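You operate a simulated robot arm through the tools that you are given. There is no shell and no other tool. Be economical: measure what you need, move in short steps, check, and stop when the job is done.

You are at the controls of a simulated two-armed robot. One attempt, no reset.

## Task
Click the three track pieces together and roll the yellow wagon across.
Fine: on the blue locker; push them toward the wagon one after the other; it ends at the buffer at the other end, rolled, not carried.

The check looks at the end state, three seconds after you hand in, the way a careful person would. Anything else that was tipped, shoved, dropped, spilled or broken makes it a failure.

## Robot
Two 7-joint arms with fingered hands on one trunk that stands fixed in place. Base frame: the origin is at the foot of the trunk, x ahead of it, y to its left, z up. Readings come in mm, degrees, newtons and seconds.
The left shoulder is at [29, 186, 1358], the right one opposite. With the tool pointing down near the work surface each hand reaches from about 360 to 760 mm from the base axis, measured 20 degrees to its own side. Payload 3.6 kg a hand.
Tool frame (each hand has its own): the origin (TCP) lies between the finger pads and is the grasp point; the fingertips stand 26 mm ahead of it; z points along the fingers, y is the line along which they close. Largest opening 88 mm; the body of the gripper starts 30 mm behind the TCP. The gripper is a hand of 3 fingers: y runs from the thumb to the fingers, the wrist lies at [-17, -98, -164] in the tool frame.
Orientation is that of the tool frame in the base frame, as a unit quaternion [w, x, y, z]. With the fingers straight down and the wrist toward the robot, the tool's x, y and z point along [0, 1, 0], [1, 0, 0] and [0, 0, -1] of the base frame.

## Interface
- The arms move only by the tool move_arm. It takes "left_steps", "right_steps" or both (then of equal length, played together; a hand with none holds still); each is one flat list of numbers, 6 for each row, row after row: the shift along the tool's x, y, z in units of 50 mm (1.0 is 50 mm), then the turn, a rotation vector about the tool's x, y, z in units of 8 degrees (1.0 is 8 degrees). In form: [dx, dy, dz, wx, wy, wz, dx, dy, dz, wx, wy, wz, ...]. A call has 1 to 12 rows; each row shifts and turns the commanded pose from where the row before left it, along the tool's axes as they then stand. A call with a number of a shift or a turn outside -1 to 1 is refused whole. Each row takes 0.2 s and may step no farther than 50 mm and 8.6 degrees from the row before; otherwise, the whole call is refused. Where a pose cannot be reached the arm comes as near as it can. A force on the tool above 40 N (or 10 N above the force at the start of the call, whichever is more), or a blocked arm, ends the call early, and 0.2 s more pass. In this call time passes only in rows, and 0.2 s behind the last. The reply holds the time, the measured pose of the TCP, the force on the tool along the base axes, the opening and the grip force, in the units named above and with some noise, with the torque about the TCP (base axes, N m) and any sound that the robot's microphone picked up, and new pictures: "pictures" is both (left out), scene, wrist or none (wrist: the cameras of the hands that moved).
- Cameras (640 x 400 px; columns grow to the right, rows downward): "scene" is now at [210.8, -41.7, 1320.5]; the picture's right is [-0.47, -0.88, 0.00], its down [0.11, -0.06, -0.99] and it looks along [0.87, -0.47, 0.12] (base axes); focal length 214 px, centre (320, 200). "left" rides on the left gripper at [-56, -80, -102] in its tool frame; the picture's right is [-0.73, -0.32, 0.60], its down [0.62, -0.66, 0.41] and it looks along [0.27, 0.68, 0.69] (tool axes); focal length 247 px, centre (320, 200). "right" rides on the right gripper at [56, -80, -102] in its tool frame; the picture's right is [-0.73, 0.32, -0.60], its down [-0.62, -0.67, 0.41] and it looks along [-0.27, 0.68, 0.69] (tool axes); focal length 247 px, centre (320, 200). There is no depth. A picture from a camera that has moved, and an enlarged one, comes with that camera's place and axes in the base frame and with its lens.
- lift_body(by): slides the trunk up (or, below 0, down) by that many mm; the arms and the scene camera ride with it, the base frame stays. It gives what a move gives, with no picture.
- finger_targets(fingers, thumb_bend, thumb_turn, hand): sets how far each is bent, from 0 (flat) to 1 (curled in); at 0.3 the hand is open as for a grip, at 0.7 the pads meet at the TCP. One left out holds its place. A second passes; each finger stops where it meets its share of the squeeze, and holds until it gets a number again. It is the only way to open and close the hand. It gives what a move gives, with no picture; readings hold the bend of each and the force on the fingers (four entries, about 0 where the hand has none), thumb and palm. thumb_turn goes from beside the hand (0) to across from the fingers (1), as for a grip.
- aim_head(pan, tilt): turns the head with the scene camera to pan (to the left, within 60 degrees either way) and tilt (down, from -29 to 69), counted from straight ahead of the robot. It gives what a move gives, and a new picture of the scene camera.
- enlarge(camera, box): a new picture of the part [left, top, right, bottom] of that camera's present view, enlarged. It takes no simulated time.
- close_job(): hands the job in; it is judged then, once.

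Work in short steps. Places have to be worked out from the pictures, the camera data and where the tool is seen: move nearer, look again, correct. Check each grasp and each placing, and mend what went wrong. You have 120 turns and 200 pictures in all, those below and enlarged ones among them. Open the grippers and draw the arms clear of the work before you hand the job in, unless the task says otherwise; then end with one line.

The tools are called after "Emit:" as a command line: name --argument value ..., lists and objects as JSON in quotes. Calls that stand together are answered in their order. move_arm: Moves the arms, as the interface text tells. Its arguments: {"type":"object","properties":{"left_steps":{"type":"array","items":{"type":"number"}},"right_steps":{"type":"array","items":{"type":"number"}},"pictures":{"type":"string","enum":["both","scene","wrist","none"]}},"required":[]} The other tools are called the same way: lift_body (by) slides the trunk up or down; finger_targets (fingers, thumb_bend, thumb_turn, hand) moves the fingers one by one; aim_head (pan, tilt) turns the head that bears the scene camera; enlarge (camera, box) takes an enlarged picture of a part of a camera's view; close_job () hands the job in.

At the start:

```text
clock: 0.0
left_ee_pos: [406.1, -68.3, 1383.3]
left_tcp_rot: [0.0, 0.707, 0.708, -0.001]
left_contact_force: [-0.1, -0.1, -0.6]
left_wrist_torque: [0.0, 0.01, -0.01]
left_grip_width: 87.6
left_grip_force: 0.2
left_shape: jaw
left_bend: [0.3, 0.3, 0.98]
left_finger forces: [0.0, 0.0, 0.0, 0.1, 0.0, 0.0]
right_ee_pos: [371.4, -434.8, 1398.3]
right_tcp_rot: [0.0, 0.707, 0.707, -0.001]
right_contact_force: [-0.4, 0.0, -0.7]
right_wrist_torque: [0.01, 0.01, 0.0]
right_grip_width: 87.6
right_grip_force: 0.0
right_shape: jaw
right_bend: [0.3, 0.3, 0.98]
right_finger forces: [0.0, 0.0, 0.0, 0.0, 0.0, 0.1]
trunk travel left (down, up): [-500.0, 257.0]
head pan, tilt: [-28.2, -7.1]
```

scene: 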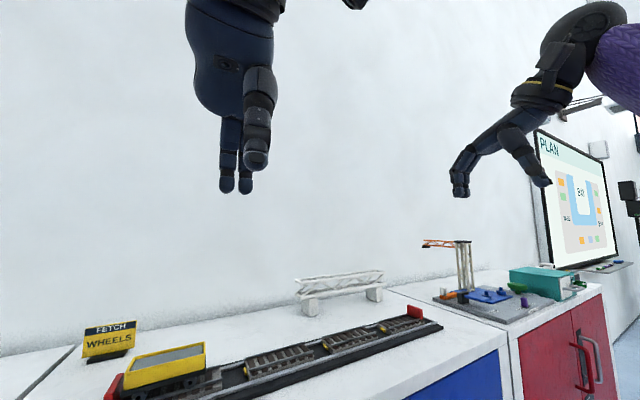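
right: 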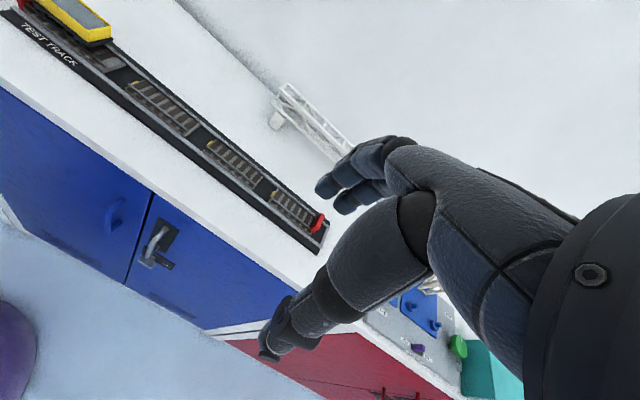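
left: 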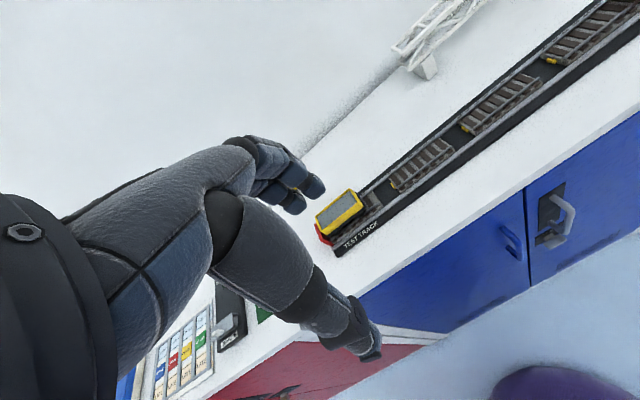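

The wagon is at the left end of the test track, with three loose pieces in a tray. I'll tilt the head for a better look.

Emit:
aim_head --pan -15 --tilt 35

```text
clock: 1.1
left_ee_pos: [407.7, -69.2, 1384.5]
left_tcp_rot: [0.0, 0.707, 0.707, -0.001]
left_contact_force: [-1.1, 0.4, 0.2]
left_wrist_torque: [0.01, -0.01, 0.03]
left_grip_width: 87.9
left_grip_force: 0.0
left_shape: jaw
left_bend: [0.3, 0.3, 0.98]
left_finger forces: [0.0, 0.0, 0.1, 0.0, 0.1, 0.0]
right_ee_pos: [371.1, -434.9, 1398.7]
right_tcp_rot: [0.0, 0.708, 0.707, 0.0]
right_contact_force: [-0.4, -0.4, -0.2]
right_wrist_torque: [-0.01, 0.03, -0.01]
right_grip_width: 87.8
right_grip_force: 0.1
right_shape: jaw
right_bend: [0.3, 0.3, 0.98]
right_finger forces: [0.1, 0.0, 0.0, 0.0, 0.0, 0.0]
trunk travel left (down, up): [-500.0, 257.0]
head pan, tilt: [-15.0, 35.0]
camera scene: at [219.9, -23.9, 1253.5], right [-0.26, -0.97, 0.0], down [-0.55, 0.15, -0.82], along [0.79, -0.21, -0.57], focal length 214 px, centre (320, 200)
```

scene: 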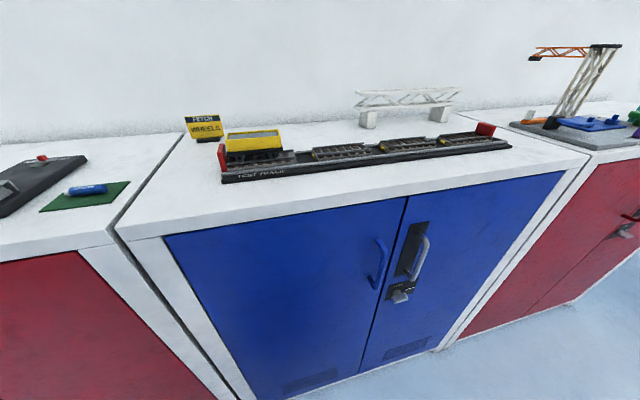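

Now I enlarge the track area.

Emit:
enlarge --camera "scene" --box '[200, 90, 360, 190]'

Emit:
enlarge --camera "scene" --box '[360, 90, 520, 190]'

Emit:
enlarge --camera "left" --box '[300, 0, 640, 260]'

Emit:
enlarge --camera "right" --box '[0, 0, 340, 260]'

```text
4.00 times, centred on (280, 140) of scene
camera zoom: at [219.9, -23.9, 1253.5], right [-0.26, -0.97, 0.0], down [-0.55, 0.15, -0.82], along [0.79, -0.21, -0.57], focal length 858 px, centre (480, 440)
```

zoom: 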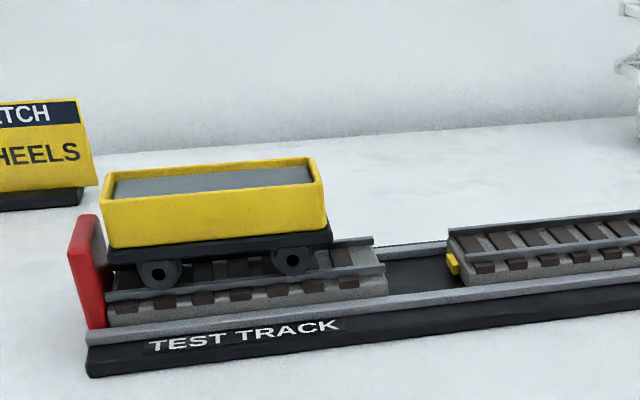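

```text
4.00 times, centred on (440, 140) of scene
camera zoom: at [219.9, -23.9, 1253.5], right [-0.26, -0.97, 0.0], down [-0.55, 0.15, -0.82], along [0.79, -0.21, -0.57], focal length 858 px, centre (-160, 440)
```

zoom: 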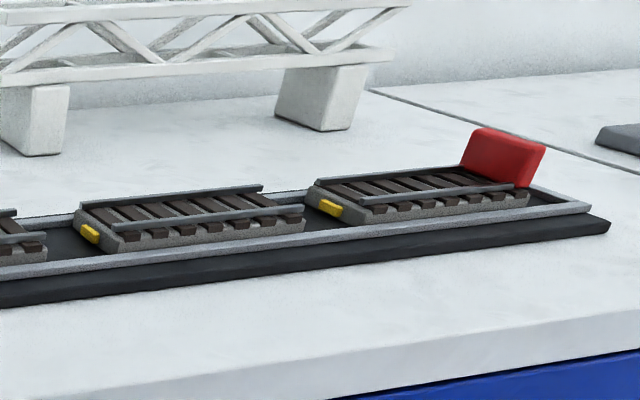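

```text
1.54 times, centred on (470, 130) of left
camera zoom: at [327.5, -124.9, 1485.6], right [-0.32, -0.73, -0.6], down [-0.66, 0.62, -0.41], along [0.68, 0.27, -0.69], focal length 380 px, centre (89, 308)
```

zoom: 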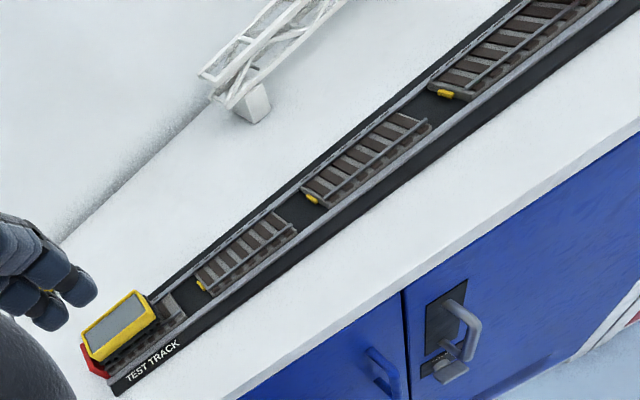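

```text
1.54 times, centred on (170, 130) of right
camera zoom: at [292.1, -378.8, 1499.4], right [0.32, -0.73, 0.6], down [-0.67, -0.62, -0.41], along [0.68, -0.27, -0.69], focal length 380 px, centre (551, 308)
```

zoom: 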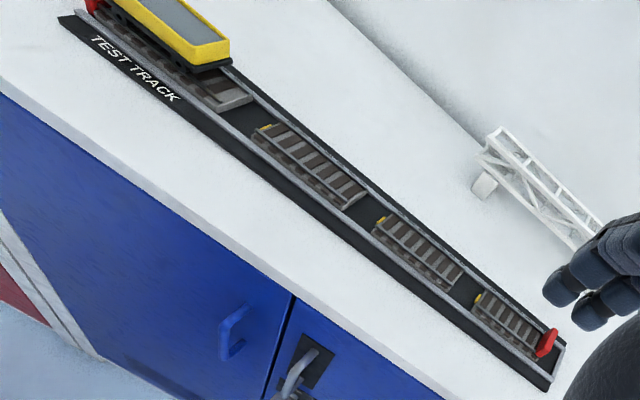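

Estimates: locker top z≈1048. The tray runs along y, from about 65 to -632, at x≈600–680. Loose piece A spans about y -130..-255, B -290..-428, and C -470..-595, with C carrying the right buffer. I'll move the left arm clear and turn the right hand so its fingers lie across the track.

Emit:
move_arm --left_steps '[1, 0, 0, 0, 0, 0, 1, 0, 0, 0, 0, 0, 1, 0, 0, 0, 0, 0, 1, 0, 0, 0, 0, 0, 1, 0, 0, 0, 0, 0, 0, 0, 0, 0, 0, 0, 0, 0, 0, 0, 0, 0, 0, 0, 0, 0, 0, 0, 0, 0, 0, 0, 0, 0, 0, 0, 0, 0, 0, 0, 0, 0, 0, 0, 0, 0, 0, 0, 0, 0, 0, 0]' --right_steps '[0, 0, 0, 0, 0, 1, 0, 0, 0, 0, 0, 1, 0, 0, 0, 0, 0, 1, 0, 0, 0, 0, 0, 1, 0, 0, 0, 0, 0, 1, 0, 0, 0, 0, 0, 1, 0, 0, 0, 0, 0, 1, 0, 0, 0, 0, 0, 1, 0, 0, 0, 0, 0, 1, 0, 0, 0, 0, 0, 1, 0, 0, 0, 0, 0, 1, 0, 0, 0, 0, 0, 0.25]' --pictures "both"

```text
clock: 3.7
left_ee_pos: [407.4, 181.1, 1384.2]
left_tcp_rot: [0.0, 0.707, 0.707, 0.0]
left_contact_force: [-0.2, 0.2, 0.2]
left_wrist_torque: [0.0, -0.03, 0.01]
left_grip_width: 87.9
left_grip_force: 0.0
left_shape: jaw
left_bend: [0.3, 0.3, 0.98]
left_finger forces: [0.0, 0.0, 0.1, 0.0, 0.1, 0.0]
right_ee_pos: [370.7, -433.6, 1398.8]
right_tcp_rot: [0.0, 1.0, -0.001, 0.0]
right_contact_force: [-0.2, -0.2, 0.5]
right_wrist_torque: [0.03, 0.02, -0.05]
right_grip_width: 87.8
right_grip_force: 0.1
right_shape: jaw
right_bend: [0.3, 0.3, 0.98]
right_finger forces: [0.0, 0.0, 0.0, 0.0, 0.0, 0.0]
trunk travel left (down, up): [-500.0, 257.0]
head pan, tilt: [-15.0, 35.0]
camera scene: at [219.8, -23.9, 1253.4], right [-0.26, -0.97, 0.0], down [-0.55, 0.15, -0.82], along [0.79, -0.21, -0.57], focal length 214 px, centre (320, 200)
camera right: at [428.3, -355.3, 1499.6], right [-0.74, -0.32, 0.6], down [-0.62, 0.67, -0.41], along [-0.27, -0.67, -0.69], focal length 247 px, centre (320, 200)
camera left: at [327.3, 124.5, 1485.7], right [-0.32, -0.73, -0.6], down [-0.66, 0.62, -0.41], along [0.68, 0.27, -0.69], focal length 247 px, centre (320, 200)
```

scene: 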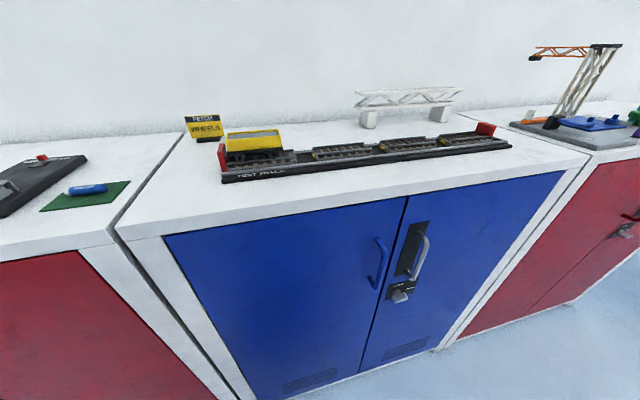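
right: 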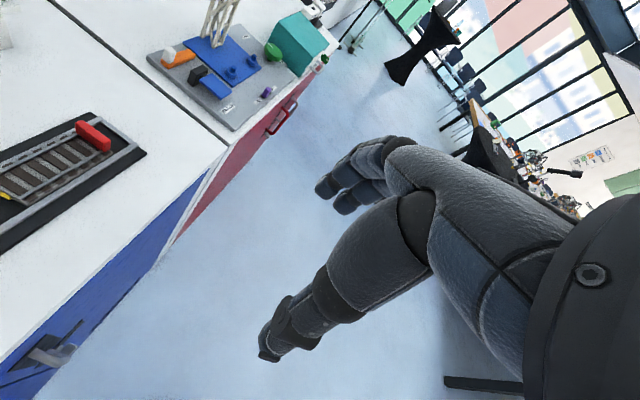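
left: 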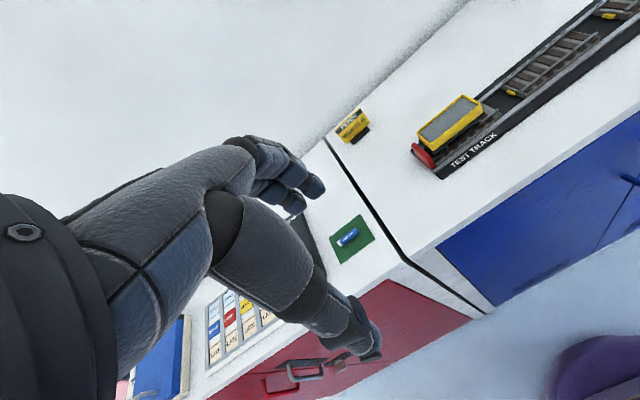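

The right camera sees C with the buffer standing on it. I'll move the right hand over the gap between A and B, staying high, and shift the thumb aside.

Emit:
move_arm --right_steps '[0.9, -0.53, 0, 0, 0, 0, 0.9, -0.53, 0, 0, 0, 0, 0.9, -0.53, 0, 0, 0, 0, 0.9, -0.53, 0, 0, 0, 0, 0.9, -0.53, 0, 0, 0, 0, 0.9, -0.53, 0, 0, 0, 0, 0, 0, 1, 0, 0, 0, 0, 0, 1, 0, 0, 0, 0, 0, 1, 0, 0, 0]' --pictures "none"

Emit:
finger_targets --hand "right" --thumb_turn 0 --thumb_bend 0

Emit:
enlarge --camera "right" --box '[0, 0, 640, 400]'

Emit:
enlarge --camera "scene" --box '[160, 0, 560, 250]'

```text
refused: row 1 steps farther than a row can; nothing moved
```

```text
clock: 4.7
left_ee_pos: [406.4, 180.3, 1384.1]
left_tcp_rot: [0.0, 0.707, 0.707, 0.0]
left_contact_force: [0.6, -0.1, -0.2]
left_wrist_torque: [0.05, -0.03, 0.0]
left_grip_width: 87.9
left_grip_force: 0.1
left_shape: jaw
left_bend: [0.3, 0.3, 0.98]
left_finger forces: [0.0, 0.1, 0.0, 0.0, 0.0, 0.1]
right_ee_pos: [370.4, -434.2, 1396.8]
right_tcp_rot: [0.0, 1.0, 0.0, 0.001]
right_contact_force: [-0.4, 0.4, 0.4]
right_wrist_torque: [0.02, -0.02, 0.0]
right_grip_width: 130.5
right_grip_force: 0.0
right_shape: fingers
right_bend: [0.3, 0.0, 0.0]
right_finger forces: [0.1, 0.1, 0.0, 0.0, 0.1, 0.0]
trunk travel left (down, up): [-500.0, 257.0]
head pan, tilt: [-15.0, 35.0]
```

```text
1.00 times, centred on (320, 200) of right (not enlarged: the box is as wide or as high as the picture)
camera zoom: at [428.3, -354.9, 1499.5], right [-0.73, -0.32, 0.6], down [-0.62, 0.67, -0.41], along [-0.27, -0.68, -0.69], focal length 247 px, centre (320, 200)
```

zoom: 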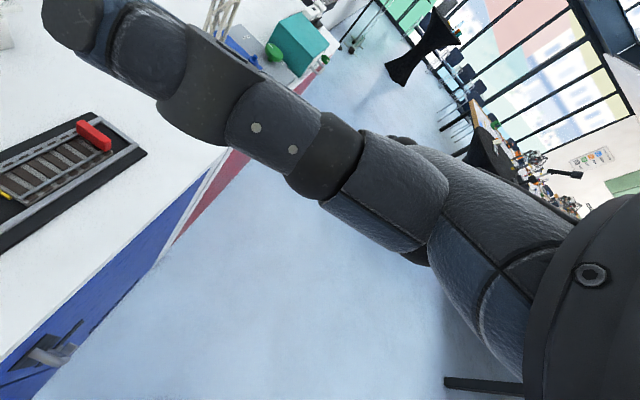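

```text
1.60 times, centred on (360, 125) of scene
camera zoom: at [219.9, -23.8, 1253.4], right [-0.26, -0.97, 0.0], down [-0.55, 0.15, -0.82], along [0.79, -0.21, -0.57], focal length 343 px, centre (256, 320)
```

zoom: 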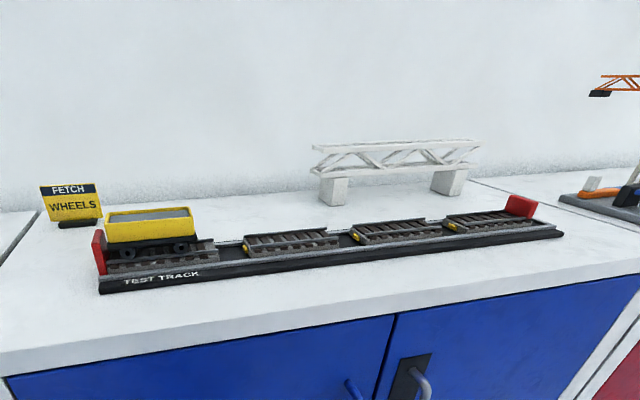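

The row was too long, so I'll shorten the steps. The thumb stretched sideways is awkward. I'll try it curled in.

Emit:
finger_targets --hand "right" --thumb_turn 0 --thumb_bend 1

Emit:
move_arm --right_steps '[0.84, -0.5, 0, 0, 0, 0, 0.84, -0.5, 0, 0, 0, 0, 0.84, -0.5, 0, 0, 0, 0, 0.84, -0.5, 0, 0, 0, 0, 0.84, -0.5, 0, 0, 0, 0, 0.84, -0.5, 0, 0, 0, 0, 0, 0, 1, 0, 0, 0, 0, 0, 1, 0, 0, 0, 0, 0, 1, 0, 0, 0]'

```text
clock: 5.7
left_ee_pos: [406.3, 181.3, 1382.3]
left_tcp_rot: [0.0, 0.707, 0.707, 0.0]
left_contact_force: [-1.1, 0.2, 0.6]
left_wrist_torque: [-0.03, 0.0, -0.01]
left_grip_width: 87.9
left_grip_force: 0.0
left_shape: jaw
left_bend: [0.3, 0.3, 0.98]
left_finger forces: [0.0, 0.0, 0.0, 0.0, 0.1, 0.1]
right_ee_pos: [370.8, -435.3, 1398.2]
right_tcp_rot: [0.0, 1.0, 0.0, 0.0]
right_contact_force: [0.3, 0.5, -0.2]
right_wrist_torque: [0.01, 0.0, 0.0]
right_grip_width: 42.6
right_grip_force: 0.1
right_shape: fingers
right_bend: [0.3, 1.0, 0.0]
right_finger forces: [0.1, 0.1, 0.1, 0.1, 0.1, 0.0]
trunk travel left (down, up): [-500.0, 257.0]
head pan, tilt: [-15.0, 35.0]
```

```text
clock: 7.7
left_ee_pos: [406.5, 179.2, 1384.0]
left_tcp_rot: [-0.001, 0.707, 0.707, 0.001]
left_contact_force: [0.3, -0.6, 0.8]
left_wrist_torque: [0.09, 0.01, -0.01]
left_grip_width: 87.7
left_grip_force: 0.2
left_shape: jaw
left_bend: [0.3, 0.3, 0.98]
left_finger forces: [0.0, 0.0, 0.0, 0.0, 0.0, 0.1]
right_ee_pos: [610.6, -293.8, 1247.3]
right_tcp_rot: [-0.001, 1.0, -0.001, 0.0]
right_contact_force: [0.4, -0.2, 0.2]
right_wrist_torque: [0.03, -0.02, 0.02]
right_grip_width: 42.7
right_grip_force: 0.0
right_shape: fingers
right_bend: [0.3, 1.0, 0.0]
right_finger forces: [0.0, 0.0, 0.1, 0.1, 0.0, 0.0]
right hand out of reach, approached as far as the arm can: row 6
trunk travel left (down, up): [-500.0, 257.0]
head pan, tilt: [-15.0, 35.0]
camera scene: at [220.2, -25.4, 1253.3], right [-0.26, -0.97, 0.0], down [-0.55, 0.15, -0.82], along [0.79, -0.21, -0.57], focal length 214 px, centre (320, 200)
camera right: at [668.3, -214.1, 1349.3], right [-0.74, -0.32, 0.6], down [-0.62, 0.67, -0.41], along [-0.27, -0.67, -0.69], focal length 247 px, centre (320, 200)
```

scene: 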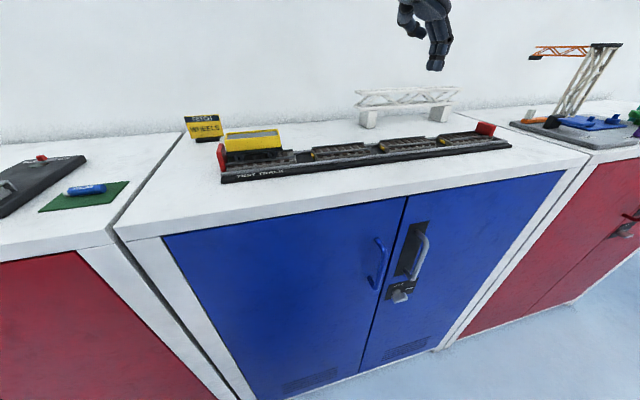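
right: 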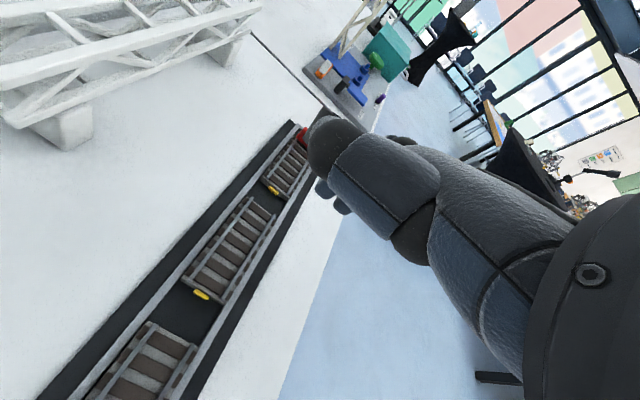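

The reach is marginal at this height, and lowering the trunk should help. First a close look at the gaps.

Emit:
enlarge --camera "right" --box '[60, 180, 300, 400]'

Emit:
lift_body --by -130

```text
1.82 times, centred on (180, 290) of right
camera zoom: at [668.3, -214.1, 1349.3], right [-0.74, -0.32, 0.6], down [-0.62, 0.67, -0.41], along [-0.27, -0.67, -0.69], focal length 449 px, centre (574, 36)
```

zoom: 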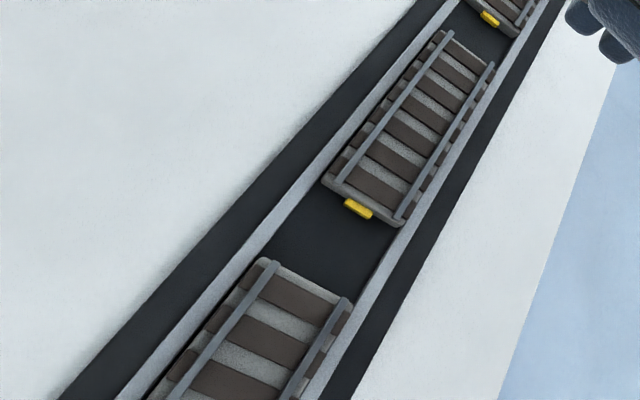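

```text
clock: 9.3
left_ee_pos: [406.2, 180.2, 1254.9]
left_tcp_rot: [0.0, 0.707, 0.707, 0.0]
left_contact_force: [-0.4, 0.5, 0.4]
left_wrist_torque: [0.02, -0.02, -0.02]
left_grip_width: 87.7
left_grip_force: 0.1
left_shape: jaw
left_bend: [0.3, 0.3, 0.98]
left_finger forces: [0.0, 0.1, 0.0, 0.1, 0.1, 0.1]
right_ee_pos: [609.8, -291.2, 1119.5]
right_tcp_rot: [0.0, 1.0, 0.0, 0.002]
right_contact_force: [-0.3, -0.7, 0.2]
right_wrist_torque: [0.02, -0.02, 0.0]
right_grip_width: 42.7
right_grip_force: 0.0
right_shape: fingers
right_bend: [0.3, 1.0, 0.0]
right_finger forces: [0.0, 0.1, 0.0, 0.0, 0.0, 0.0]
trunk travel left (down, up): [-370.0, 387.0]
head pan, tilt: [-15.0, 35.0]
```

From the right camera, the gap between A and B runs y≈-242..-284 with the tab, and the track centre is at x≈630. I'll move so the fingertips (≈44 mm to -y of the TCP) sit above the gap, then look.

Emit:
move_arm --right_steps '[0.2, -0.75, 0, 0, 0, 0, 0.2, -0.75, 0, 0, 0, 0]'

Emit:
enlarge --camera "scene" --box '[280, 40, 520, 190]'

```text
clock: 9.9
left_ee_pos: [406.1, 181.2, 1252.4]
left_tcp_rot: [0.0, 0.707, 0.707, -0.001]
left_contact_force: [-0.5, -0.1, 1.0]
left_wrist_torque: [0.0, -0.01, -0.04]
left_grip_width: 87.5
left_grip_force: 0.1
left_shape: jaw
left_bend: [0.3, 0.3, 0.98]
left_finger forces: [0.1, 0.0, 0.0, 0.1, 0.0, 0.1]
right_ee_pos: [630.5, -215.3, 1119.1]
right_tcp_rot: [0.0, 1.0, -0.001, -0.001]
right_contact_force: [-0.5, -0.5, -0.1]
right_wrist_torque: [0.01, -0.03, -0.03]
right_grip_width: 42.8
right_grip_force: 0.0
right_shape: fingers
right_bend: [0.3, 1.0, 0.0]
right_finger forces: [0.0, 0.1, 0.0, 0.0, 0.1, 0.0]
trunk travel left (down, up): [-370.0, 387.0]
head pan, tilt: [-15.0, 35.0]
camera scene: at [231.8, -23.1, 1116.5], right [-0.26, -0.97, 0.0], down [-0.55, 0.15, -0.82], along [0.79, -0.21, -0.57], focal length 214 px, centre (320, 200)
camera right: at [687.7, -135.9, 1219.2], right [-0.73, -0.32, 0.6], down [-0.62, 0.67, -0.41], along [-0.27, -0.68, -0.69], focal length 247 px, centre (320, 200)
```

scene: 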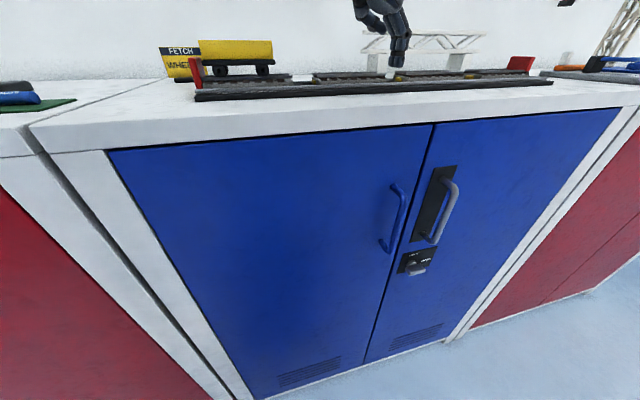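
right: 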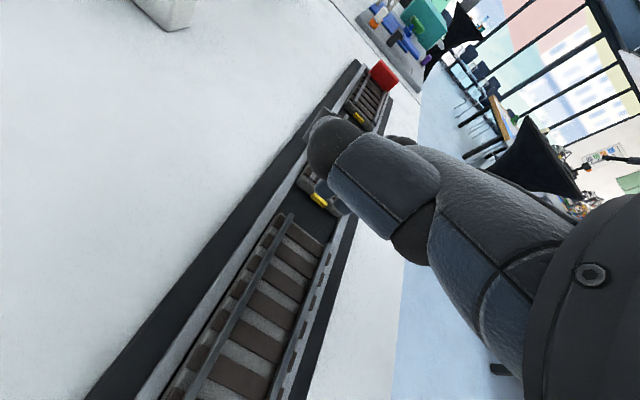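

```text
2.67 times, centred on (400, 115) of scene
camera zoom: at [231.8, -23.1, 1116.5], right [-0.26, -0.97, 0.0], down [-0.55, 0.15, -0.82], along [0.79, -0.21, -0.57], focal length 572 px, centre (107, 427)
```

zoom: 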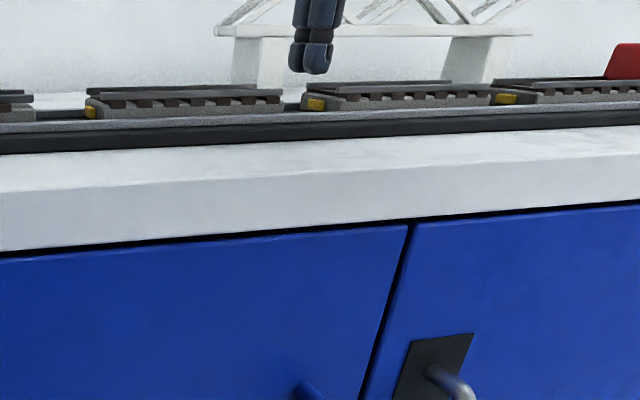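

Fingertips are at about y -265, z 1092, so I need ~8 mm toward +y to clear B's tab. I'll aim the head for a better close view, shift, and descend 24 mm.

Emit:
aim_head --pan -28 --tilt 10

Emit:
move_arm --right_steps '[0, -0.18, 0, 0, 0, 0, 0, 0, 0.2, 0, 0, 0, 0, 0, 0.15, 0, 0, 0, 0, 0, 0.1, 0, 0, 0]' --pictures "none"

Emit:
enlarge --camera "scene" --box '[220, 170, 380, 270]'

```text
clock: 10.8
left_ee_pos: [407.6, 180.8, 1254.1]
left_tcp_rot: [0.0, 0.707, 0.707, 0.0]
left_contact_force: [0.3, -1.0, 0.4]
left_wrist_torque: [-0.01, -0.02, -0.01]
left_grip_width: 87.7
left_grip_force: 0.2
left_shape: jaw
left_bend: [0.3, 0.3, 0.98]
left_finger forces: [0.1, 0.1, 0.1, 0.1, 0.1, 0.1]
right_ee_pos: [629.9, -215.7, 1116.7]
right_tcp_rot: [0.0, 1.0, -0.001, 0.0]
right_contact_force: [0.6, 0.4, -0.3]
right_wrist_torque: [0.0, 0.0, -0.01]
right_grip_width: 42.5
right_grip_force: 0.1
right_shape: fingers
right_bend: [0.3, 1.0, 0.0]
right_finger forces: [0.0, 0.1, 0.0, 0.0, 0.0, 0.0]
trunk travel left (down, up): [-370.0, 387.0]
head pan, tilt: [-28.0, 10.0]
camera scene: at [228.9, -44.5, 1156.5], right [-0.47, -0.88, 0.0], down [-0.15, 0.08, -0.98], along [0.87, -0.46, -0.17], focal length 214 px, centre (320, 200)
```

scene: 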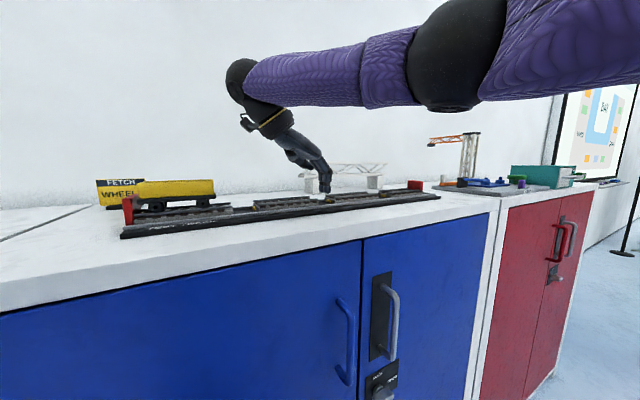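

```text
clock: 11.8
left_ee_pos: [409.0, 181.2, 1252.4]
left_tcp_rot: [-0.001, 0.707, 0.707, 0.0]
left_contact_force: [0.1, 0.7, 0.6]
left_wrist_torque: [0.03, -0.02, 0.01]
left_grip_width: 87.9
left_grip_force: 0.1
left_shape: jaw
left_bend: [0.3, 0.3, 0.98]
left_finger forces: [0.0, 0.0, 0.0, 0.0, 0.0, 0.2]
right_ee_pos: [629.7, -207.9, 1095.7]
right_tcp_rot: [0.0, 1.0, 0.0, 0.0]
right_contact_force: [0.2, 0.0, -0.5]
right_wrist_torque: [0.04, 0.0, -0.01]
right_grip_width: 42.8
right_grip_force: 0.0
right_shape: fingers
right_bend: [0.3, 1.0, 0.0]
right_finger forces: [0.0, 0.0, 0.0, 0.0, 0.0, 0.0]
trunk travel left (down, up): [-370.0, 387.0]
head pan, tilt: [-28.0, 10.0]
```

```text
4.00 times, centred on (300, 220) of scene
camera zoom: at [228.9, -44.7, 1156.6], right [-0.47, -0.88, 0.0], down [-0.15, 0.08, -0.98], along [0.87, -0.46, -0.17], focal length 858 px, centre (400, 120)
```

zoom: 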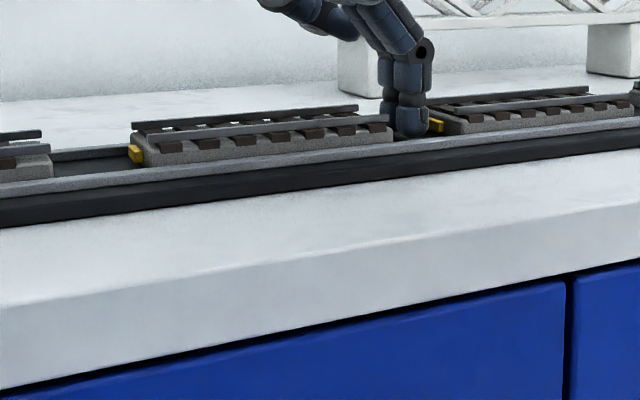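

The fingers are in the gap at bed height. I'll drop 3 mm more and push A toward the wagon (+y) in small steps.

Emit:
move_arm --right_steps '[0, 0, 0.06, 0, 0, 0, 0, -0.12, 0, 0, 0, 0, 0, -0.12, 0, 0, 0, 0, 0, -0.12, 0, 0, 0, 0, 0, -0.12, 0, 0, 0, 0, 0, -0.12, 0, 0, 0, 0]' --pictures "none"

Emit:
enlarge --camera "scene" --box '[200, 160, 360, 260]'

```text
clock: 13.2
left_ee_pos: [407.0, 181.9, 1253.0]
left_tcp_rot: [-0.001, 0.707, 0.707, 0.001]
left_contact_force: [-0.1, -0.6, 0.0]
left_wrist_torque: [-0.01, -0.01, 0.01]
left_grip_width: 87.8
left_grip_force: 0.0
left_shape: jaw
left_bend: [0.3, 0.3, 0.98]
left_finger forces: [0.0, 0.0, 0.0, 0.0, 0.0, 0.1]
right_ee_pos: [630.6, -176.8, 1093.1]
right_tcp_rot: [0.0, 1.0, 0.0, 0.0]
right_contact_force: [0.3, -1.2, 1.8]
right_wrist_torque: [-0.12, 0.0, -0.01]
right_grip_width: 42.6
right_grip_force: 1.4
right_shape: fingers
right_bend: [0.29, 1.0, 0.0]
right_finger forces: [1.1, 1.0, 0.1, 0.0, 0.1, 0.0]
trunk travel left (down, up): [-370.0, 387.0]
head pan, tilt: [-28.0, 10.0]
```

```text
4.00 times, centred on (280, 210) of scene
camera zoom: at [228.7, -44.5, 1156.7], right [-0.47, -0.88, 0.0], down [-0.15, 0.08, -0.98], along [0.87, -0.46, -0.17], focal length 858 px, centre (480, 160)
```

zoom: 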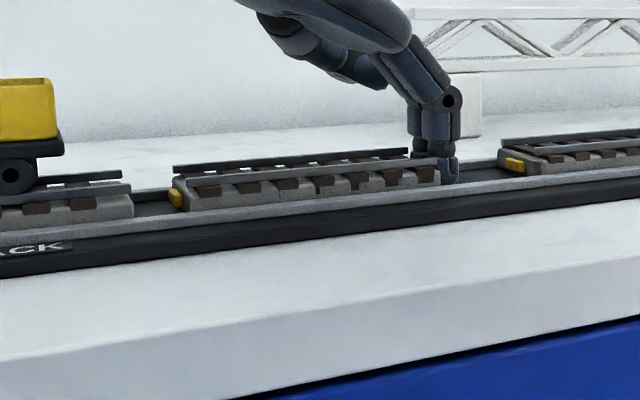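

A slides with ~1–2 N. I'll keep pushing until it clicks.

Emit:
move_arm --right_steps '[0, -0.12, 0, 0, 0, 0, 0, -0.12, 0, 0, 0, 0, 0, -0.1, 0, 0, 0, 0, 0, -0.08, 0, 0, 0, 0, 0, -0.06, 0, 0, 0, 0]' --pictures "none"

Emit:
enlarge --camera "scene" --box '[200, 160, 360, 260]'

```text
clock: 14.4
left_ee_pos: [407.2, 180.5, 1252.5]
left_tcp_rot: [0.0, 0.707, 0.707, 0.0]
left_contact_force: [0.2, 0.6, -0.3]
left_wrist_torque: [0.01, 0.01, -0.01]
left_grip_width: 87.7
left_grip_force: 0.0
left_shape: jaw
left_bend: [0.3, 0.3, 0.98]
left_finger forces: [0.1, 0.0, 0.0, 0.0, 0.0, 0.1]
right_ee_pos: [630.4, -154.4, 1093.3]
right_tcp_rot: [0.0, 1.0, -0.001, 0.0]
right_contact_force: [0.1, -2.4, 1.0]
right_wrist_torque: [-0.14, -0.04, 0.01]
right_grip_width: 42.6
right_grip_force: 1.3
right_shape: fingers
right_bend: [0.29, 1.0, 0.0]
right_finger forces: [1.3, 1.4, 0.0, 0.1, 0.1, 0.0]
trunk travel left (down, up): [-370.0, 387.0]
head pan, tilt: [-28.0, 10.0]
```

```text
4.00 times, centred on (280, 210) of scene
camera zoom: at [228.7, -44.8, 1156.6], right [-0.47, -0.88, 0.0], down [-0.15, 0.08, -0.98], along [0.87, -0.46, -0.17], focal length 858 px, centre (480, 160)
```

zoom: 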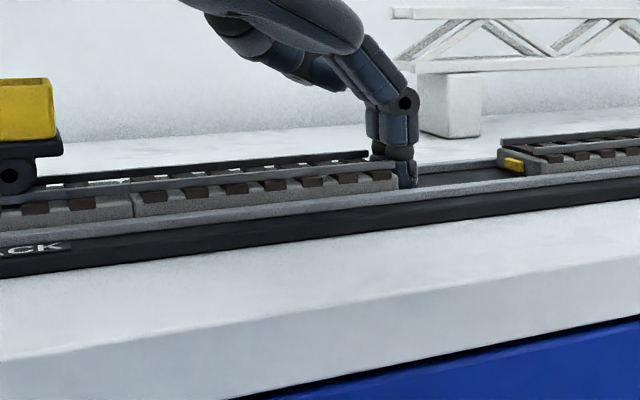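

Nearly closed, but no click sound yet. I'll press a little further.

Emit:
move_arm --right_steps '[0, -0.04, 0, 0, 0, 0, 0, -0.04, 0, 0, 0, 0, 0, -0.04, 0, 0, 0, 0, 0, -0.04, 0, 0, 0, 0, 0, -0.04, 0, 0, 0, 0]' --pictures "none"

Emit:
enlarge --camera "scene" --box '[200, 180, 280, 230]'

```text
clock: 15.6
left_ee_pos: [407.7, 180.1, 1253.4]
left_tcp_rot: [-0.001, 0.707, 0.707, 0.001]
left_contact_force: [0.0, -0.5, 0.4]
left_wrist_torque: [-0.03, 0.01, 0.04]
left_grip_width: 87.8
left_grip_force: 0.1
left_shape: jaw
left_bend: [0.3, 0.3, 0.98]
left_finger forces: [0.1, 0.1, 0.0, 0.1, 0.0, 0.0]
right_ee_pos: [628.8, -146.5, 1091.5]
right_tcp_rot: [0.001, 1.0, -0.003, 0.0]
right_contact_force: [0.8, -13.4, -1.0]
right_wrist_torque: [-0.05, -0.01, 0.06]
right_grip_width: 43.4
right_grip_force: 6.9
right_shape: fingers
right_bend: [0.26, 1.0, 0.0]
right_finger forces: [6.4, 6.8, 0.1, 0.0, 0.0, 0.0]
trunk travel left (down, up): [-370.0, 387.0]
head pan, tilt: [-28.0, 10.0]
```

```text
8.00 times, centred on (240, 205) of scene
camera zoom: at [229.1, -46.6, 1156.5], right [-0.47, -0.88, 0.0], down [-0.15, 0.08, -0.98], along [0.87, -0.46, -0.17], focal length 1716 px, centre (960, 160)
```

zoom: 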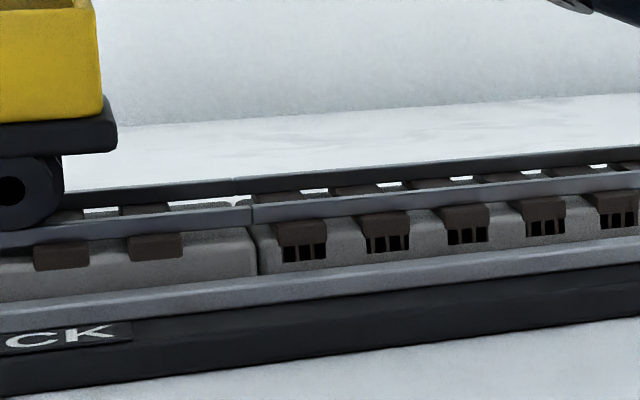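

Resistance is now 13 N with a hairline gap left and no click. I'll push more firmly.

Emit:
move_arm --right_steps '[0, -0.06, 0, 0, 0, 0, 0, -0.06, 0, 0, 0, 0, 0, -0.06, 0, 0, 0, 0, 0, -0.06, 0, 0, 0, 0]' --pictures "none"

Emit:
enlarge --camera "scene" --box '[200, 180, 280, 230]'

```text
clock: 16.6
left_ee_pos: [408.3, 177.1, 1254.4]
left_tcp_rot: [-0.002, 0.707, 0.707, 0.0]
left_contact_force: [-0.4, -0.2, -0.4]
left_wrist_torque: [0.04, 0.0, -0.01]
left_grip_width: 87.8
left_grip_force: 0.0
left_shape: jaw
left_bend: [0.3, 0.3, 0.98]
left_finger forces: [0.1, 0.0, 0.0, 0.0, 0.1, 0.1]
right_ee_pos: [630.4, -139.1, 1090.4]
right_tcp_rot: [0.0, 1.0, -0.002, 0.0]
right_contact_force: [4.2, -26.1, -5.4]
right_wrist_torque: [0.09, -0.05, 0.32]
right_grip_width: 43.9
right_grip_force: 11.7
right_shape: fingers
right_bend: [0.23, 1.0, 0.0]
right_finger forces: [11.7, 12.8, 0.0, 0.1, 0.0, 0.1]
trunk travel left (down, up): [-370.0, 387.0]
head pan, tilt: [-28.0, 10.0]
```

```text
8.00 times, centred on (240, 205) of scene
camera zoom: at [229.9, -48.4, 1156.2], right [-0.47, -0.88, 0.0], down [-0.15, 0.09, -0.98], along [0.87, -0.46, -0.18], focal length 1716 px, centre (960, 160)
```

zoom: 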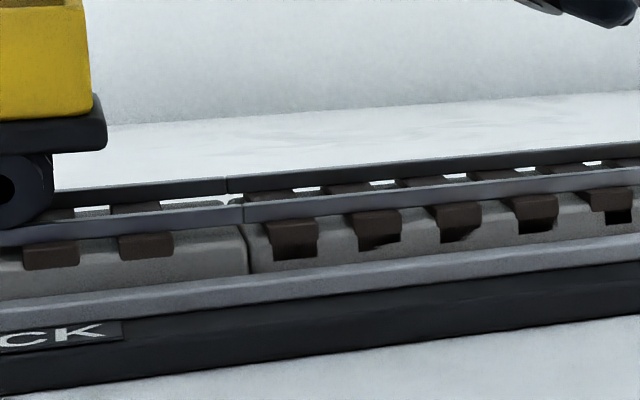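

Still no click at 26 N. A bit more force, staying under the 40 N guard.

Emit:
move_arm --right_steps '[0, -0.06, 0, 0, 0, 0, 0, -0.06, 0, 0, 0, 0]' --pictures "none"

Emit:
enlarge --camera "scene" --box '[200, 170, 310, 240]'

```text
clock: 17.2
left_ee_pos: [409.0, 175.7, 1253.2]
left_tcp_rot: [-0.002, 0.708, 0.706, 0.0]
left_contact_force: [-0.1, 1.2, 0.4]
left_wrist_torque: [0.02, 0.0, 0.0]
left_grip_width: 87.5
left_grip_force: 0.1
left_shape: jaw
left_bend: [0.3, 0.3, 0.98]
left_finger forces: [0.0, 0.0, 0.1, 0.1, 0.0, 0.0]
right_ee_pos: [629.4, -136.8, 1090.2]
right_tcp_rot: [0.0, 1.0, -0.004, 0.0]
right_contact_force: [10.1, -32.5, -5.8]
right_wrist_torque: [0.1, -0.08, 0.67]
right_grip_width: 44.6
right_grip_force: 14.0
right_shape: fingers
right_bend: [0.21, 1.0, 0.0]
right_finger forces: [13.7, 15.1, 0.0, 0.1, 0.0, 0.0]
right hand out of reach, approached as far as the arm can: row 1
trunk travel left (down, up): [-370.0, 387.0]
head pan, tilt: [-28.0, 10.0]
```

```text
5.71 times, centred on (255, 205) of scene
camera zoom: at [230.8, -49.2, 1156.0], right [-0.47, -0.88, 0.0], down [-0.16, 0.09, -0.98], along [0.87, -0.46, -0.18], focal length 1226 px, centre (691, 171)
```

zoom: 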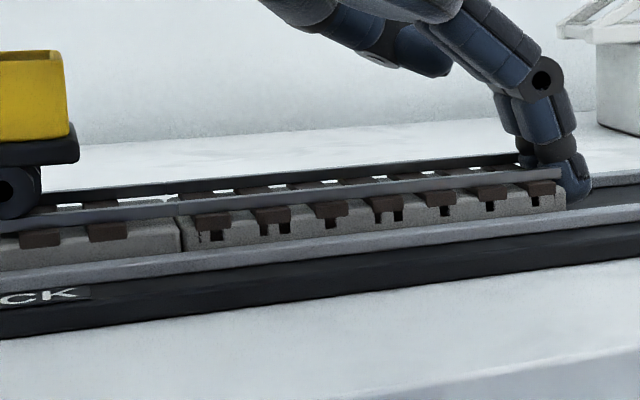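

It may already be seated. I'll back the fingers off gently, raise, and inspect the joint.

Emit:
move_arm --right_steps '[0, 0.2, 0, 0, 0, 0, 0, 0.2, 0, 0, 0, 0, 0, 0.2, 0, 0, 0, 0, 0, 0, -0.6, 0, 0, 0, 0, 0, -0.8, 0, 0, 0]' --pictures "wrist"

Emit:
enlarge --camera "scene" --box '[200, 180, 280, 230]'

```text
clock: 18.4
left_ee_pos: [405.7, 181.8, 1253.6]
left_tcp_rot: [0.0, 0.707, 0.707, -0.001]
left_contact_force: [0.3, -0.1, -0.1]
left_wrist_torque: [-0.03, 0.04, 0.04]
left_grip_width: 88.0
left_grip_force: 0.0
left_shape: jaw
left_bend: [0.3, 0.3, 0.98]
left_finger forces: [0.0, 0.0, 0.0, 0.0, 0.1, 0.0]
right_ee_pos: [626.2, -156.3, 1162.2]
right_tcp_rot: [0.001, 1.0, 0.0, 0.0]
right_contact_force: [-0.9, 0.2, -0.2]
right_wrist_torque: [0.01, 0.04, 0.02]
right_grip_width: 42.6
right_grip_force: 0.0
right_shape: fingers
right_bend: [0.3, 1.0, 0.0]
right_finger forces: [0.0, 0.0, 0.1, 0.0, 0.0, 0.0]
trunk travel left (down, up): [-370.0, 387.0]
head pan, tilt: [-28.0, 10.0]
camera right: at [684.0, -76.7, 1264.8], right [-0.73, -0.32, 0.6], down [-0.62, 0.66, -0.41], along [-0.27, -0.68, -0.69], focal length 247 px, centre (320, 200)
```

right: 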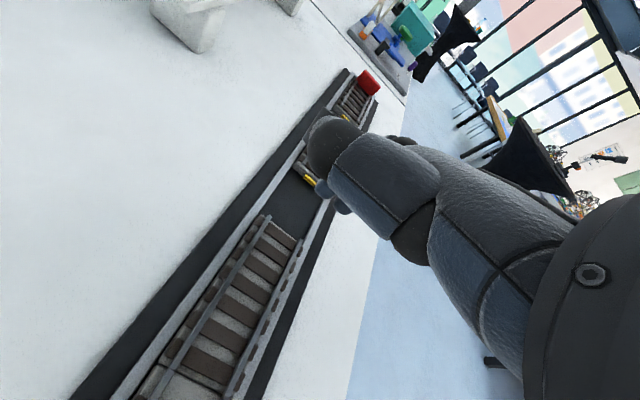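

```text
8.00 times, centred on (240, 205) of scene
camera zoom: at [228.3, -44.0, 1156.8], right [-0.47, -0.88, 0.0], down [-0.15, 0.08, -0.98], along [0.87, -0.46, -0.17], focal length 1716 px, centre (960, 160)
```

zoom: 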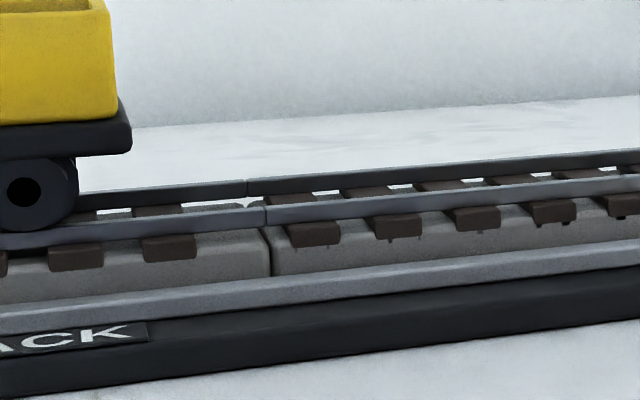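

The joint looks flush, with only the rounded edges showing. Next is B: the gap between B and C is centred near y≈-445, so I move the TCP to y≈-393, still high, and look.

Emit:
move_arm --right_steps '[0.08, 0.95, 0, 0, 0, 0, 0, 0.95, 0, 0, 0, 0, 0, 0.95, 0, 0, 0, 0, 0, 0.95, 0, 0, 0, 0, 0, 0.94, 0, 0, 0, 0, 0, 0, 0.8, 0, 0, 0]' --pictures "wrist"

Emit:
enlarge --camera "scene" --box '[280, 150, 440, 250]'

```text
clock: 19.8
left_ee_pos: [408.2, 180.7, 1252.9]
left_tcp_rot: [0.0, 0.707, 0.707, -0.001]
left_contact_force: [-0.4, 0.3, -0.3]
left_wrist_torque: [0.02, 0.02, 0.0]
left_grip_width: 87.8
left_grip_force: 0.0
left_shape: jaw
left_bend: [0.3, 0.3, 0.98]
left_finger forces: [0.0, 0.0, 0.0, 0.0, 0.0, 0.0]
right_ee_pos: [633.4, -396.0, 1123.7]
right_tcp_rot: [0.0, 1.0, 0.0, 0.0]
right_contact_force: [-0.2, 0.4, -0.6]
right_wrist_torque: [0.02, 0.02, 0.0]
right_grip_width: 42.7
right_grip_force: 0.1
right_shape: fingers
right_bend: [0.3, 1.0, 0.0]
right_finger forces: [0.0, 0.0, 0.1, 0.0, 0.0, 0.0]
trunk travel left (down, up): [-370.0, 387.0]
head pan, tilt: [-28.0, 10.0]
camera right: at [690.2, -316.2, 1223.4], right [-0.73, -0.32, 0.6], down [-0.62, 0.66, -0.41], along [-0.27, -0.68, -0.69], focal length 247 px, centre (320, 200)
```

right: 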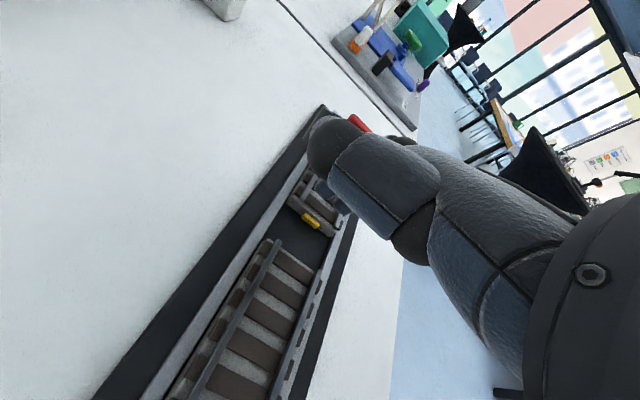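

```text
4.00 times, centred on (360, 200) of scene
camera zoom: at [229.6, -44.5, 1156.4], right [-0.47, -0.88, 0.0], down [-0.15, 0.08, -0.98], along [0.87, -0.46, -0.17], focal length 858 px, centre (160, 200)
```

zoom: 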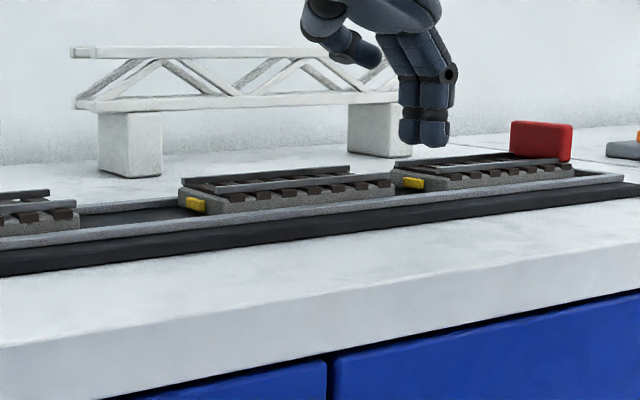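

The fingertips look a bit too far toward C. I'll zoom in on the gap.

Emit:
enlarge --camera "scene" --box '[350, 170, 414, 210]'

Emit:
enlarge --camera "right" --box '[230, 150, 390, 270]'

```text
10.00 times, centred on (382, 190) of scene
camera zoom: at [229.6, -44.5, 1156.4], right [-0.47, -0.88, 0.0], down [-0.15, 0.08, -0.98], along [0.87, -0.46, -0.17], focal length 2145 px, centre (-300, 300)
```

zoom: 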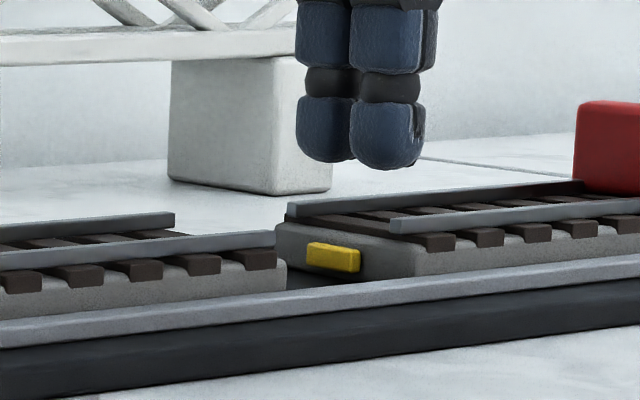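

```text
3.33 times, centred on (310, 210) of right
camera zoom: at [690.2, -316.2, 1223.4], right [-0.73, -0.32, 0.6], down [-0.62, 0.66, -0.41], along [-0.27, -0.68, -0.69], focal length 823 px, centre (353, 167)
```

zoom: 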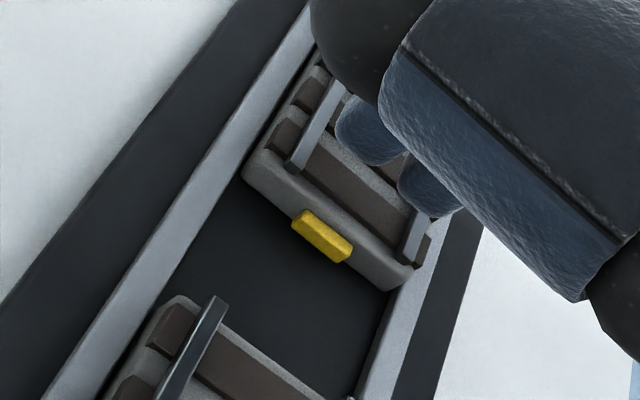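

The tips (y≈-448) are over C, while the gap spans about -403..-435. I'll shift 30 mm toward +y and recheck.

Emit:
move_arm --right_steps '[0, -0.6, 0, 0, 0, 0, 0, 0, 0.25, 0, 0, 0]' --pictures "none"

Emit:
enlarge --camera "scene" --box '[350, 170, 414, 210]'

Emit:
enlarge --camera "right" --box '[230, 150, 390, 270]'

```text
clock: 20.4
left_ee_pos: [407.2, 180.9, 1253.7]
left_tcp_rot: [0.0, 0.707, 0.707, 0.001]
left_contact_force: [0.2, -0.2, -0.7]
left_wrist_torque: [-0.02, 0.0, -0.03]
left_grip_width: 87.6
left_grip_force: 0.0
left_shape: jaw
left_bend: [0.3, 0.3, 0.98]
left_finger forces: [0.0, 0.1, 0.0, 0.0, 0.0, 0.2]
right_ee_pos: [631.4, -365.8, 1109.6]
right_tcp_rot: [0.001, 1.0, 0.0, -0.001]
right_contact_force: [0.3, -0.2, 0.1]
right_wrist_torque: [0.01, 0.01, 0.01]
right_grip_width: 42.6
right_grip_force: 0.1
right_shape: fingers
right_bend: [0.3, 1.0, 0.0]
right_finger forces: [0.0, 0.1, 0.0, 0.1, 0.0, 0.1]
trunk travel left (down, up): [-370.0, 387.0]
head pan, tilt: [-28.0, 10.0]
```

```text
10.00 times, centred on (382, 190) of scene
camera zoom: at [228.9, -45.4, 1156.6], right [-0.47, -0.88, 0.0], down [-0.15, 0.08, -0.98], along [0.87, -0.46, -0.17], focal length 2145 px, centre (-300, 300)
```

zoom: 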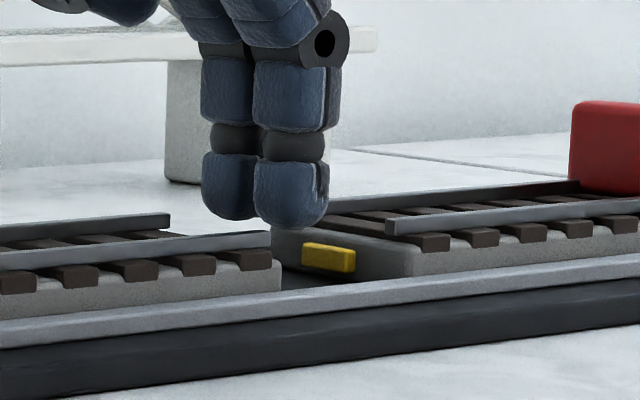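

```text
3.33 times, centred on (310, 210) of right
camera zoom: at [689.2, -286.1, 1210.7], right [-0.73, -0.32, 0.6], down [-0.62, 0.67, -0.41], along [-0.27, -0.68, -0.69], focal length 823 px, centre (353, 167)
```

zoom: 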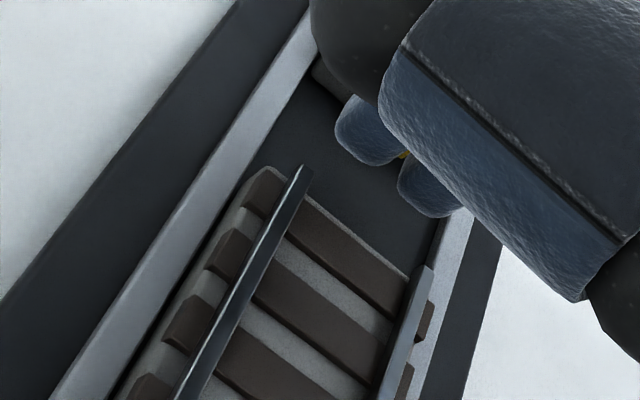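

The fingers now line up with the gap. Descending to pushing height and checking.

Emit:
move_arm --right_steps '[0, 0, 0.12, 0, 0, 0, 0, 0, 0.12, 0, 0, 0, 0, 0, 0.09, 0, 0, 0]' --pictures "none"

Emit:
enlarge --camera "scene" --box '[350, 170, 414, 210]'

```text
clock: 21.2
left_ee_pos: [407.8, 180.7, 1252.9]
left_tcp_rot: [0.0, 0.707, 0.707, 0.0]
left_contact_force: [0.1, -0.6, -0.3]
left_wrist_torque: [-0.02, -0.03, 0.0]
left_grip_width: 87.9
left_grip_force: 0.1
left_shape: jaw
left_bend: [0.3, 0.3, 0.98]
left_finger forces: [0.0, 0.1, 0.0, 0.1, 0.0, 0.0]
right_ee_pos: [630.2, -365.3, 1094.2]
right_tcp_rot: [0.0, 1.0, 0.0, 0.0]
right_contact_force: [-0.1, -0.7, 0.2]
right_wrist_torque: [-0.04, 0.0, 0.01]
right_grip_width: 42.6
right_grip_force: 0.5
right_shape: fingers
right_bend: [0.3, 1.0, 0.0]
right_finger forces: [0.1, 0.1, 0.1, 0.0, 0.0, 0.0]
trunk travel left (down, up): [-370.0, 387.0]
head pan, tilt: [-28.0, 10.0]
```

```text
10.00 times, centred on (382, 190) of scene
camera zoom: at [228.9, -44.7, 1156.6], right [-0.47, -0.88, 0.0], down [-0.15, 0.08, -0.98], along [0.87, -0.46, -0.17], focal length 2145 px, centre (-300, 300)
```

zoom: 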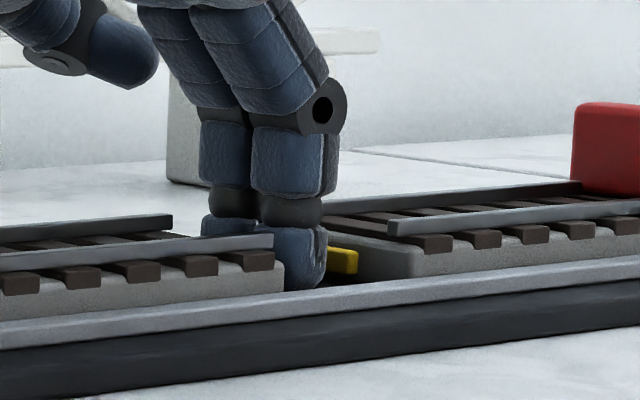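

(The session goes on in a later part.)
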